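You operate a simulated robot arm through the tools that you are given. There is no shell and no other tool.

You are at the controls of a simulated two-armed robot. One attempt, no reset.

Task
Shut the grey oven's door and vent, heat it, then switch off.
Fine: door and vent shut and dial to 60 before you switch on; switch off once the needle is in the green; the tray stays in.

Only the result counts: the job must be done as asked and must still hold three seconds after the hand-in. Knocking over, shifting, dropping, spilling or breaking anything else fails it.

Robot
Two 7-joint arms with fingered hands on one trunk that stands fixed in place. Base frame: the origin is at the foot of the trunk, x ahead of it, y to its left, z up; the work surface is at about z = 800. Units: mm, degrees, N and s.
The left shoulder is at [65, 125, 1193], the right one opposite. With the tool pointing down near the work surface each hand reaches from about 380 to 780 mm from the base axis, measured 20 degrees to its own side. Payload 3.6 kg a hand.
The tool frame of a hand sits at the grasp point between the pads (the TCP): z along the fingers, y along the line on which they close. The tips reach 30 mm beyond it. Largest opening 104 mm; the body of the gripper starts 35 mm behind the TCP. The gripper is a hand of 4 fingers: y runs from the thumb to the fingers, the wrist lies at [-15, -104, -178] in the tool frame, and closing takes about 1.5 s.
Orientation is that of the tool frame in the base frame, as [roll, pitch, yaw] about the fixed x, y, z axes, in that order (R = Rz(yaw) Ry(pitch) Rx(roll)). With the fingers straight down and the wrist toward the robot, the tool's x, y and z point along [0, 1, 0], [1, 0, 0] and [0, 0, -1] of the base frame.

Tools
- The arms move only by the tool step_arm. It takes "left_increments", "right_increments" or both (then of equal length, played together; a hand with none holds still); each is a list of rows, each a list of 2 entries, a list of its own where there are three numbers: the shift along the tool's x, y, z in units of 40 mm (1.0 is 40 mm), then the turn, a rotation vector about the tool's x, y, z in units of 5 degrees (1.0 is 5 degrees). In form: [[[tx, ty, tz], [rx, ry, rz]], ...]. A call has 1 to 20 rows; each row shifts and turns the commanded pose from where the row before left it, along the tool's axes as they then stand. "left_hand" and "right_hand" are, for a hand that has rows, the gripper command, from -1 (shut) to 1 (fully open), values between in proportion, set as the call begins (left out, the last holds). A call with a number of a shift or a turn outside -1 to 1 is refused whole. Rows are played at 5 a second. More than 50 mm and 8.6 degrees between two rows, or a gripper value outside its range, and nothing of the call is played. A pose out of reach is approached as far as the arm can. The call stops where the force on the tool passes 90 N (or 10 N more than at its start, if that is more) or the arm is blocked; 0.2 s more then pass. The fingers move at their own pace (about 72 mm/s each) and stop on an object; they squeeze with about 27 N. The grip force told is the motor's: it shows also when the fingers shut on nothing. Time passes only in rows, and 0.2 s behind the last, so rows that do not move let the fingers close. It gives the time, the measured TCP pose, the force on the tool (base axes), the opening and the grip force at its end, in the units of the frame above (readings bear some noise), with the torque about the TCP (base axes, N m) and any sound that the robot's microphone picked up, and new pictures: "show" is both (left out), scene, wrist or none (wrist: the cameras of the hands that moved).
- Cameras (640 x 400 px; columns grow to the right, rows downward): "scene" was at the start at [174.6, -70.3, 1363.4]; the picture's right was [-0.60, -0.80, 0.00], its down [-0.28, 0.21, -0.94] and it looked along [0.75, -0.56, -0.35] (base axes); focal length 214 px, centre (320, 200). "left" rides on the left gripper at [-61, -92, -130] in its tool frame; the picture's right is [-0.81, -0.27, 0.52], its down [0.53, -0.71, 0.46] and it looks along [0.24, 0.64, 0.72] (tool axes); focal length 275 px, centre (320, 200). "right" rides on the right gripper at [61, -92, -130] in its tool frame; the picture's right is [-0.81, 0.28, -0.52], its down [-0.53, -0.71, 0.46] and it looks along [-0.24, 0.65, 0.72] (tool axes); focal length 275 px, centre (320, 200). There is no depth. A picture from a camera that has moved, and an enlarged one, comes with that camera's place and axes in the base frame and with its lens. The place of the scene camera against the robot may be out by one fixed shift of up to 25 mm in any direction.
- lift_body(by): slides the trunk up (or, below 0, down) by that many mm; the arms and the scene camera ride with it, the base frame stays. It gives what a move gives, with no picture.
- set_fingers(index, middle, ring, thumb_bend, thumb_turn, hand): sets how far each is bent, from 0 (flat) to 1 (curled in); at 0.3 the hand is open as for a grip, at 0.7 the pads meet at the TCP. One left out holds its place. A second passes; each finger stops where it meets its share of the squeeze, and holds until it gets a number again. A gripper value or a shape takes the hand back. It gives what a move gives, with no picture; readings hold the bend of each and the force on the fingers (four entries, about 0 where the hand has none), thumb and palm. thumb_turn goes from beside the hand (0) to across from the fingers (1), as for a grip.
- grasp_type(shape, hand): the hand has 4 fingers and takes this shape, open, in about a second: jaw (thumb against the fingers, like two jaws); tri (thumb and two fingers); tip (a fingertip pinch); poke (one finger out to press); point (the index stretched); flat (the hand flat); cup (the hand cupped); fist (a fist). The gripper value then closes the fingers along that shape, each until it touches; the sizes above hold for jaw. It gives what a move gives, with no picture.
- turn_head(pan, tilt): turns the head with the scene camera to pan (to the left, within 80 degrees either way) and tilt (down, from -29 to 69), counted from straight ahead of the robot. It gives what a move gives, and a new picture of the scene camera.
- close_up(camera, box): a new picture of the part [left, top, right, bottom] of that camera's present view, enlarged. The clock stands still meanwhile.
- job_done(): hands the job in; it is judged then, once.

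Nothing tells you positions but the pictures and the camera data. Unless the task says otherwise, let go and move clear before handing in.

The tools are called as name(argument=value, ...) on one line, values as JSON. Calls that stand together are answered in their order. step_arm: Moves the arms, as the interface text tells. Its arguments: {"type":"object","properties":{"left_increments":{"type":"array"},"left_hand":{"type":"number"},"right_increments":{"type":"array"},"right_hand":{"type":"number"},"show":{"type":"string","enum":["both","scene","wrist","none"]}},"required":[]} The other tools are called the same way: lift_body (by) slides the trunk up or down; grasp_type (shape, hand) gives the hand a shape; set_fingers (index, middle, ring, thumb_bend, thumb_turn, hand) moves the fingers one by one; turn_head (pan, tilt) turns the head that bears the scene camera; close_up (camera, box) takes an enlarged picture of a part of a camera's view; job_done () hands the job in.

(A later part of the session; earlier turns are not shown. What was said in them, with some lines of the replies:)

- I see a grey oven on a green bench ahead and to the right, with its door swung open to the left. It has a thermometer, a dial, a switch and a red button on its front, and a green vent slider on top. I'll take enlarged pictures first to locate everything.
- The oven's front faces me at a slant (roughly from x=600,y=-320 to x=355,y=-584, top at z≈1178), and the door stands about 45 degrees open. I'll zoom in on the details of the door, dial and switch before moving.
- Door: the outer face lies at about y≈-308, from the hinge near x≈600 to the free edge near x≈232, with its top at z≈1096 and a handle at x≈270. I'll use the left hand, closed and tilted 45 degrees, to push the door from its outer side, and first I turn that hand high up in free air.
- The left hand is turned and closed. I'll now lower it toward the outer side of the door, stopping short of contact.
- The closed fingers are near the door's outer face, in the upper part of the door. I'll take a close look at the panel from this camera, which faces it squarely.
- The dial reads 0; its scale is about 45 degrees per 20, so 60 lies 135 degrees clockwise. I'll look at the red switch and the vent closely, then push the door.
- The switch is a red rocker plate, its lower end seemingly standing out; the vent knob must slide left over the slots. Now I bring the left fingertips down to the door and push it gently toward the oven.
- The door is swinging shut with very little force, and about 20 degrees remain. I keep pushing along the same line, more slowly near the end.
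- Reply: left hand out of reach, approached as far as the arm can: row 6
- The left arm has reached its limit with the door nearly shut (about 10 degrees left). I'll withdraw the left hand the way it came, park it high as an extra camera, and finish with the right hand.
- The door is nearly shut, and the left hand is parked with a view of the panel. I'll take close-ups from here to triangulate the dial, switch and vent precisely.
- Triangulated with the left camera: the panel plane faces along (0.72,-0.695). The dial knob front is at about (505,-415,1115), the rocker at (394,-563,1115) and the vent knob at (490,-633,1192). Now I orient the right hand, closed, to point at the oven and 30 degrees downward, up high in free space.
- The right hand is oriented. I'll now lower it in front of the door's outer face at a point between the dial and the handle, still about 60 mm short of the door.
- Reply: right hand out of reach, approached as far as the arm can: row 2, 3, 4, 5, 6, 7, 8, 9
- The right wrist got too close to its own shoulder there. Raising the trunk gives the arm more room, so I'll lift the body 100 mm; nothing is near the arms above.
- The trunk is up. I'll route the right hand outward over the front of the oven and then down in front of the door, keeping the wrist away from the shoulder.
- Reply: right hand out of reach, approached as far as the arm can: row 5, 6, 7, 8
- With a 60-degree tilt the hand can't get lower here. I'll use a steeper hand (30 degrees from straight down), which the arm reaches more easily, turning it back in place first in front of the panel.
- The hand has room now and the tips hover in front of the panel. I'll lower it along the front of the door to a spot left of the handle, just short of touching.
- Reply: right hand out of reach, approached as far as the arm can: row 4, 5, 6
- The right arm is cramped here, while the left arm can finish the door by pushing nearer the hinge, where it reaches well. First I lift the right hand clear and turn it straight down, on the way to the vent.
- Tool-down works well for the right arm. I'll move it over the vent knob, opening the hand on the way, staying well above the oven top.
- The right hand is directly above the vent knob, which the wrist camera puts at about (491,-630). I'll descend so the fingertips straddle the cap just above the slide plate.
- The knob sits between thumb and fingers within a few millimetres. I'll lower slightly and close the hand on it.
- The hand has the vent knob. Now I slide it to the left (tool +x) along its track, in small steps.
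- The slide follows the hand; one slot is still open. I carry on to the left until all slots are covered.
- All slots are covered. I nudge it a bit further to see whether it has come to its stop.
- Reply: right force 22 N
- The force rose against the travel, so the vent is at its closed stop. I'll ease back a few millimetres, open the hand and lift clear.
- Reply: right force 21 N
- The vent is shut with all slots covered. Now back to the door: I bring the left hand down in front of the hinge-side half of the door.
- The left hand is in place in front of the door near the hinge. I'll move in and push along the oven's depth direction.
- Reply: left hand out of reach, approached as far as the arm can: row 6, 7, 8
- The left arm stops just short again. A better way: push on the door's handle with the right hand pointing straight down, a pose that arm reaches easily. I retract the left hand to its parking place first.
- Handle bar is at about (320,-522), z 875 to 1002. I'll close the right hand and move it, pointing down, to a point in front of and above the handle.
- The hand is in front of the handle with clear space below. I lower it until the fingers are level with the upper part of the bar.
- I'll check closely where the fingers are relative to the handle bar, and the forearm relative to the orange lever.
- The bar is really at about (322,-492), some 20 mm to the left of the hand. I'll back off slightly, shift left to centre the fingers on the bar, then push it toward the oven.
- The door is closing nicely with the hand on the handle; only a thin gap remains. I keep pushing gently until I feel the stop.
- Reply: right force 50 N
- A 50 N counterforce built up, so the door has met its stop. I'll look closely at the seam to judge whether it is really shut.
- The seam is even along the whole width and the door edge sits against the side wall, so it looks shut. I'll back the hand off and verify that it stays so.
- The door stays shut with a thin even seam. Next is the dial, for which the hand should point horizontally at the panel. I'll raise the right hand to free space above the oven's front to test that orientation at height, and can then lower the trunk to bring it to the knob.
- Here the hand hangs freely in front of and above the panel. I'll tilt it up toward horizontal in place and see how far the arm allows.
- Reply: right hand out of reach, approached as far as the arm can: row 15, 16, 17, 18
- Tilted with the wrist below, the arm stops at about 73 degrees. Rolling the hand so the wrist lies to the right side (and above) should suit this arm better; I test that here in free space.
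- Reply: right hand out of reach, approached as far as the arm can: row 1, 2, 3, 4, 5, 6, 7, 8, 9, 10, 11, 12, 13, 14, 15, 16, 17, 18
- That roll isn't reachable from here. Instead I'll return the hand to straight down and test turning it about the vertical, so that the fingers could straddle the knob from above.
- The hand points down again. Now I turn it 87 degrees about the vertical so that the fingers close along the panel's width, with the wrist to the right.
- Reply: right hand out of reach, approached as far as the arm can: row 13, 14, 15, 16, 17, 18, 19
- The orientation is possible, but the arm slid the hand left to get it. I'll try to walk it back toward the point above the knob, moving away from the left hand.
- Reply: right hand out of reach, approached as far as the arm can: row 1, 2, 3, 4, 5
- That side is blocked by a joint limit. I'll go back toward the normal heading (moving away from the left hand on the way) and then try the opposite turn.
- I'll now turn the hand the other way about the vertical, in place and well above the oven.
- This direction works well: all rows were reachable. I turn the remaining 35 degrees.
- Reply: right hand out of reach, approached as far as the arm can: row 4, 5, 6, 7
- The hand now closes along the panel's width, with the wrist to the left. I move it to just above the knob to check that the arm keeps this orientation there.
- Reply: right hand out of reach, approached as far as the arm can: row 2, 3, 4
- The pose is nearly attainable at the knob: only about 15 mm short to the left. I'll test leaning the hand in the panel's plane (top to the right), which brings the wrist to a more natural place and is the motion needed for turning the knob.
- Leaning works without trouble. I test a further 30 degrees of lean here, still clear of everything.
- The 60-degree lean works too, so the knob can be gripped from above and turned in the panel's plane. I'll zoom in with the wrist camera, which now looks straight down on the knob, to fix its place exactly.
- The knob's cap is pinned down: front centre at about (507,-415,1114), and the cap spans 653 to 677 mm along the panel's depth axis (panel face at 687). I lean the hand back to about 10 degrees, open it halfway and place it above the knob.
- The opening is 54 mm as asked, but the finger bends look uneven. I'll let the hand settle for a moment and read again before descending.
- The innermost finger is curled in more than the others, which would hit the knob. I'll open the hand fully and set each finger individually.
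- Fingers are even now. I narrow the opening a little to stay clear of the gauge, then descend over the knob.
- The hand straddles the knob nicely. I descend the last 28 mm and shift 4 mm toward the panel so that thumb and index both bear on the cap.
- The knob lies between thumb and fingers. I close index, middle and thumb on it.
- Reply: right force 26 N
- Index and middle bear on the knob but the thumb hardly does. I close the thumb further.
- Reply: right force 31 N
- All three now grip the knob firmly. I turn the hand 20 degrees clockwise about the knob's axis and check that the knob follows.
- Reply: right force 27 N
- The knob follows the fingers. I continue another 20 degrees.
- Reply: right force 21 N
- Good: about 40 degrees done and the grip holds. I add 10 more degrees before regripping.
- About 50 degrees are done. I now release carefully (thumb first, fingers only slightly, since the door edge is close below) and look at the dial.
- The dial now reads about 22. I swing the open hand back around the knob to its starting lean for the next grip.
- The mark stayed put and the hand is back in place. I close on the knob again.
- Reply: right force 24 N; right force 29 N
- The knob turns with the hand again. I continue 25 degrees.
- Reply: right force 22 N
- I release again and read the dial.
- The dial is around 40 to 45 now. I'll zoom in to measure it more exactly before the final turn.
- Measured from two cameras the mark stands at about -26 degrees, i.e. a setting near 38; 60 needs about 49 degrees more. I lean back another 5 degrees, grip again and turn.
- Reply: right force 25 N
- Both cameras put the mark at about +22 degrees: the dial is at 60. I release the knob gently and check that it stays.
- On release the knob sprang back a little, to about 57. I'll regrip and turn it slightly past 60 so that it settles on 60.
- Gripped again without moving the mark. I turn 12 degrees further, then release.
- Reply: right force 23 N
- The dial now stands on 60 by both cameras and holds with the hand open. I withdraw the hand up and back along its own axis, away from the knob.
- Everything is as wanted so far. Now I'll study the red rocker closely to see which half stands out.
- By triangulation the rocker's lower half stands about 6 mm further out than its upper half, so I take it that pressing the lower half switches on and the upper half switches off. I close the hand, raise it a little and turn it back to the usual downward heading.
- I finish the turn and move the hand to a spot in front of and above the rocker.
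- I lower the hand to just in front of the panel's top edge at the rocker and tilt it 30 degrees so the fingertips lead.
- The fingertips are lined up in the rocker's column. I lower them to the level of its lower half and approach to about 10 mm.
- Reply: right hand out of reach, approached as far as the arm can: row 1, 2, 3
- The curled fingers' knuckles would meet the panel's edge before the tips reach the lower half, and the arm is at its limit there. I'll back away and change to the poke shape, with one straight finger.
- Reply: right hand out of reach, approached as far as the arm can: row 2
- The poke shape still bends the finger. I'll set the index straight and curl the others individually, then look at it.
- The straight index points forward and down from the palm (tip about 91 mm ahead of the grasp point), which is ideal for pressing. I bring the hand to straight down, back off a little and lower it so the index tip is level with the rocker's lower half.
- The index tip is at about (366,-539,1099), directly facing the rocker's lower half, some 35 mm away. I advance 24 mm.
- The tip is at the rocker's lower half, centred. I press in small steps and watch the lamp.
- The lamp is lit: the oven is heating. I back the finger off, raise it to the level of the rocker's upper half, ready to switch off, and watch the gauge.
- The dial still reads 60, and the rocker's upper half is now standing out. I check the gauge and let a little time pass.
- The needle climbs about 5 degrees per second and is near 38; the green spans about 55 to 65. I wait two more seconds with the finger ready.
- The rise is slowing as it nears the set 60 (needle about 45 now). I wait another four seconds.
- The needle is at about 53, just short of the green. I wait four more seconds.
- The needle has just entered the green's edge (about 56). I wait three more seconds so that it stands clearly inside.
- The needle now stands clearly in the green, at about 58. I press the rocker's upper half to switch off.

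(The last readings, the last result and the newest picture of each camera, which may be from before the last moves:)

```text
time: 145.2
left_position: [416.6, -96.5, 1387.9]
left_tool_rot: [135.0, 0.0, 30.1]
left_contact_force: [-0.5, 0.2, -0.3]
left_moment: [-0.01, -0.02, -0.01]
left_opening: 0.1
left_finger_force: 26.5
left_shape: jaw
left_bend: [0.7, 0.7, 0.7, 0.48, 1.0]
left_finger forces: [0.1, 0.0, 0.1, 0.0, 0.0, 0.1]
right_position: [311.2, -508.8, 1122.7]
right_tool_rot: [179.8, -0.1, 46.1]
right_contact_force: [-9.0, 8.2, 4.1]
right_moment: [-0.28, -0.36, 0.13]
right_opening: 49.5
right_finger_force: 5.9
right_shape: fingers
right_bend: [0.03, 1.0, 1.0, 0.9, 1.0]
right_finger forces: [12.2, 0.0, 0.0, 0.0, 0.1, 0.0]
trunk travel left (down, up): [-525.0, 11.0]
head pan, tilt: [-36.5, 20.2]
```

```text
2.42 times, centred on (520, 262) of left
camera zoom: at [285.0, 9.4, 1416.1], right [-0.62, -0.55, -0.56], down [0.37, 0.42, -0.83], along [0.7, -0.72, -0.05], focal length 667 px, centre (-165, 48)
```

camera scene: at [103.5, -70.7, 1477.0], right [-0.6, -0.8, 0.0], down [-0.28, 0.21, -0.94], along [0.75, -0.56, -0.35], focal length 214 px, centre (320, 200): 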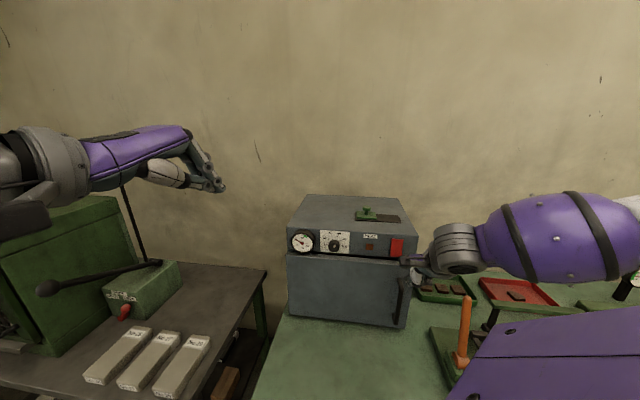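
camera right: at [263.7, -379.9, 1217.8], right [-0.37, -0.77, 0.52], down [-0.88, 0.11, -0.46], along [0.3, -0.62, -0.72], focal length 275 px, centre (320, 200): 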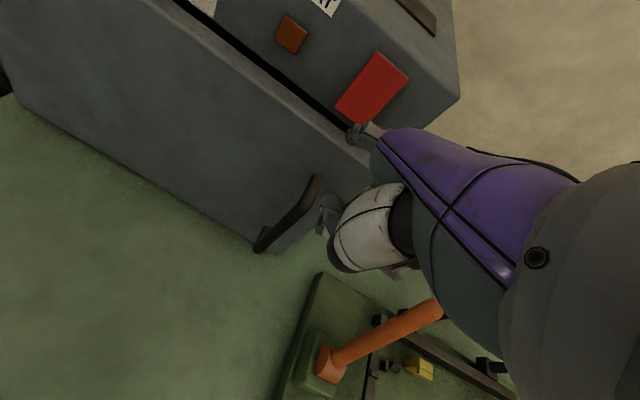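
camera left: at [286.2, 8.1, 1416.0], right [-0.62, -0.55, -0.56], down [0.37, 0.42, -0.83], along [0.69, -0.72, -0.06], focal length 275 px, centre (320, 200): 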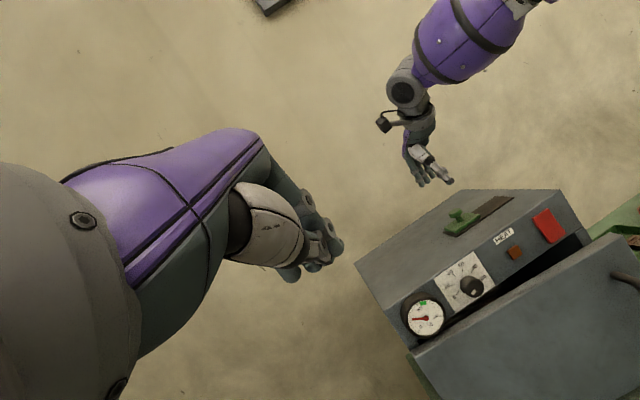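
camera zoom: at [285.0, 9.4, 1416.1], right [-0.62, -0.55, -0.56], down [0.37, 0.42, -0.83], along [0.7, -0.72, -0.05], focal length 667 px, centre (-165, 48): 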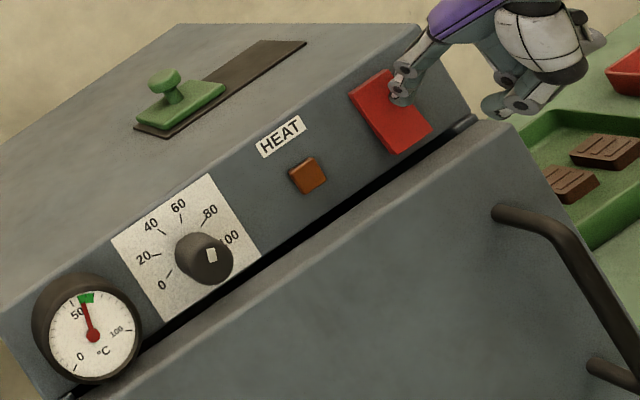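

The lamp is out: the oven is switched off with the needle in the green. I withdraw the hand straight back, then up and clear.

step_arm(right_increments=[[[0, -0.5, 0], [0, 0, 0]], [[0, -0.6, 0], [0, 0, 0]], [[0, -0.1, -0.8], [0, 0, 0]], [[0, 0, -0.9], [0, 0, 0]], [[0, 0, -0.9], [0, 0, 0]], [[0, 0, -0.9], [0, 0, 0]]])

close_up(camera="left", box=[380, 150, 640, 400])

close_up(camera="scene", box=[270, 180, 440, 340])

```text
time: 146.6
left_position: [417.7, -97.1, 1386.8]
left_tool_rot: [135.0, 0.0, 30.1]
left_contact_force: [-1.0, 0.1, 0.2]
left_moment: [0.02, -0.01, 0.0]
left_opening: 0.0
left_finger_force: 26.6
left_shape: jaw
left_bend: [0.7, 0.7, 0.7, 0.48, 1.0]
left_finger forces: [0.1, 0.0, 0.0, 0.1, 0.1, 0.1]
right_position: [274.7, -475.9, 1259.4]
right_tool_rot: [179.9, -0.2, 46.0]
right_contact_force: [0.0, 0.0, -0.4]
right_moment: [0.01, -0.02, 0.02]
right_opening: 55.4
right_finger_force: 0.0
right_shape: fingers
right_bend: [0.0, 1.0, 1.0, 0.9, 1.0]
right_finger forces: [0.0, 0.0, 0.1, 0.0, 0.1, 0.0]
trunk travel left (down, up): [-525.0, 11.0]
head pan, tilt: [-36.5, 20.2]
camera scene: at [102.6, -70.0, 1477.1], right [-0.6, -0.8, 0.0], down [-0.28, 0.21, -0.94], along [0.75, -0.56, -0.35], focal length 214 px, centre (320, 200)
camera right: at [251.3, -368.8, 1389.5], right [-0.36, -0.77, 0.52], down [-0.88, 0.11, -0.46], along [0.3, -0.62, -0.72], focal length 275 px, centre (320, 200)
```

scene: 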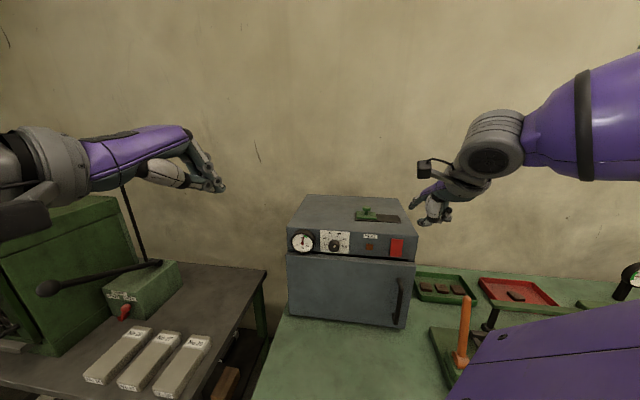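
right: 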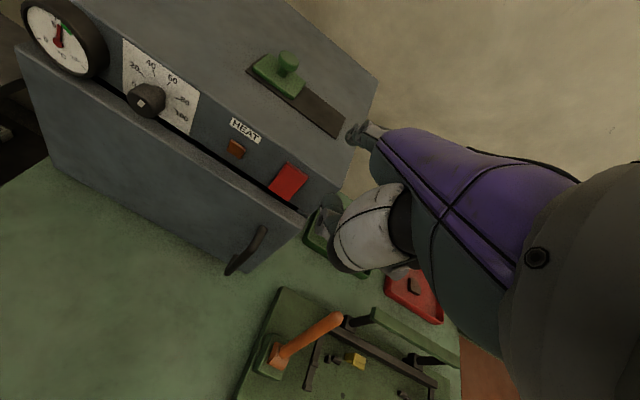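

```text
1.60 times, centred on (510, 275) of left
camera zoom: at [286.2, 8.1, 1415.7], right [-0.62, -0.55, -0.56], down [0.37, 0.42, -0.83], along [0.7, -0.72, -0.06], focal length 440 px, centre (16, 80)
```

zoom: 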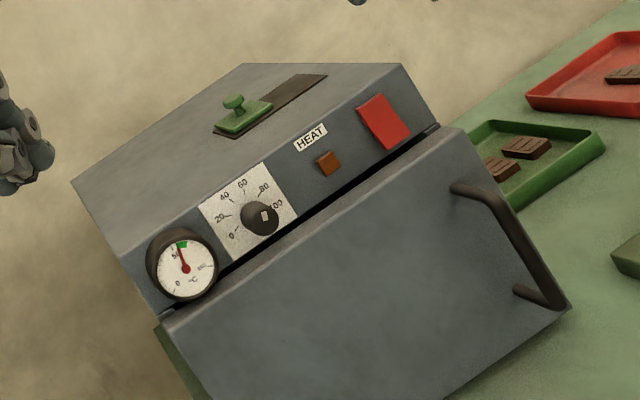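

```text
2.50 times, centred on (355, 260) of scene
camera zoom: at [102.6, -70.0, 1477.1], right [-0.6, -0.8, 0.0], down [-0.28, 0.21, -0.94], along [0.75, -0.56, -0.35], focal length 536 px, centre (232, 50)
```

zoom: 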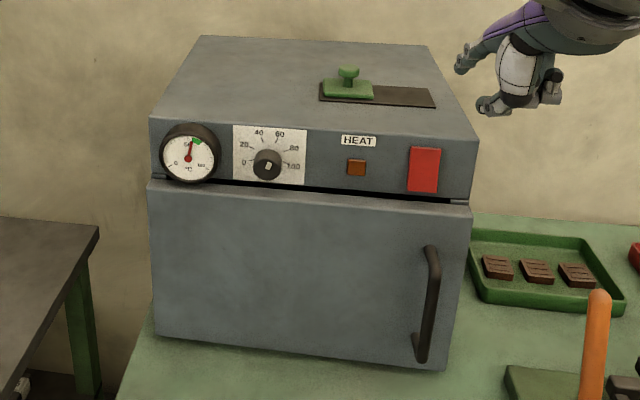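

Door and vent are shut, the dial is on 60, the lamp is out and both hands are clear. One last look at gauge and lamp before handing in.

close_up(camera="left", box=[394, 286, 456, 348])

close_up(camera="scene", box=[285, 190, 425, 290])

```text
6.45 times, centred on (425, 317) of left
camera zoom: at [286.2, 8.1, 1415.7], right [-0.62, -0.55, -0.56], down [0.37, 0.42, -0.83], along [0.7, -0.72, -0.06], focal length 1776 px, centre (-357, -555)
```

zoom: 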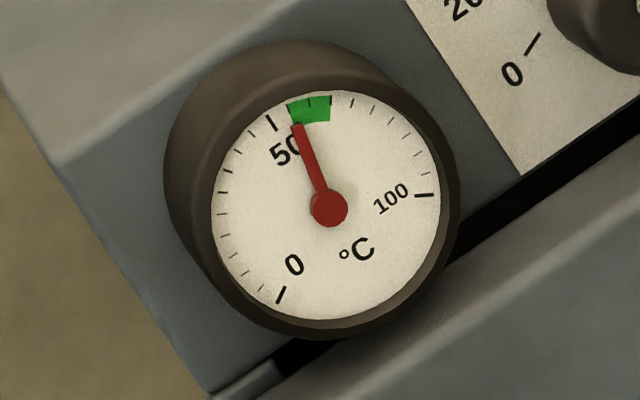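

```text
4.00 times, centred on (355, 240) of scene
camera zoom: at [102.6, -70.0, 1477.1], right [-0.6, -0.8, 0.0], down [-0.28, 0.21, -0.94], along [0.75, -0.56, -0.35], focal length 858 px, centre (180, 40)
```

zoom: 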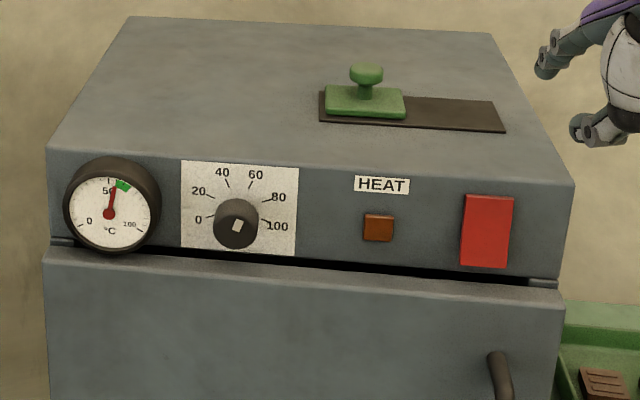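

The oven is off and is now cooling from the green, as expected. The door and vent are shut, the dial is on 60, nothing else was touched and both hands are clear, so I hand the job in.

job_done()

```text
The job is handed in.
```

I handed the job in with the grey oven's door and vent shut and its dial on 60. It was heated, then switched off while the needle was in the green.

- **Door:** I pushed it shut until it stopped. The gap is thin and even, and it stayed shut once I let go.
- **Vent:** I slid it left to its stop, and all the slots are covered.
- **Dial:** It reads 60 from both cameras, within about one unit, and was set before I switched on.
- **Heating:** I switched off at about 58 °C; the green runs from about 55 to 65. The HEAT lamp went out, and the needle was falling through about 55 when I handed in.
- **Tray:** I didn't touch it, and it was still inside when the door closed.
- **Surroundings:** Nothing else on the benches was moved or knocked, and both hands were clear.
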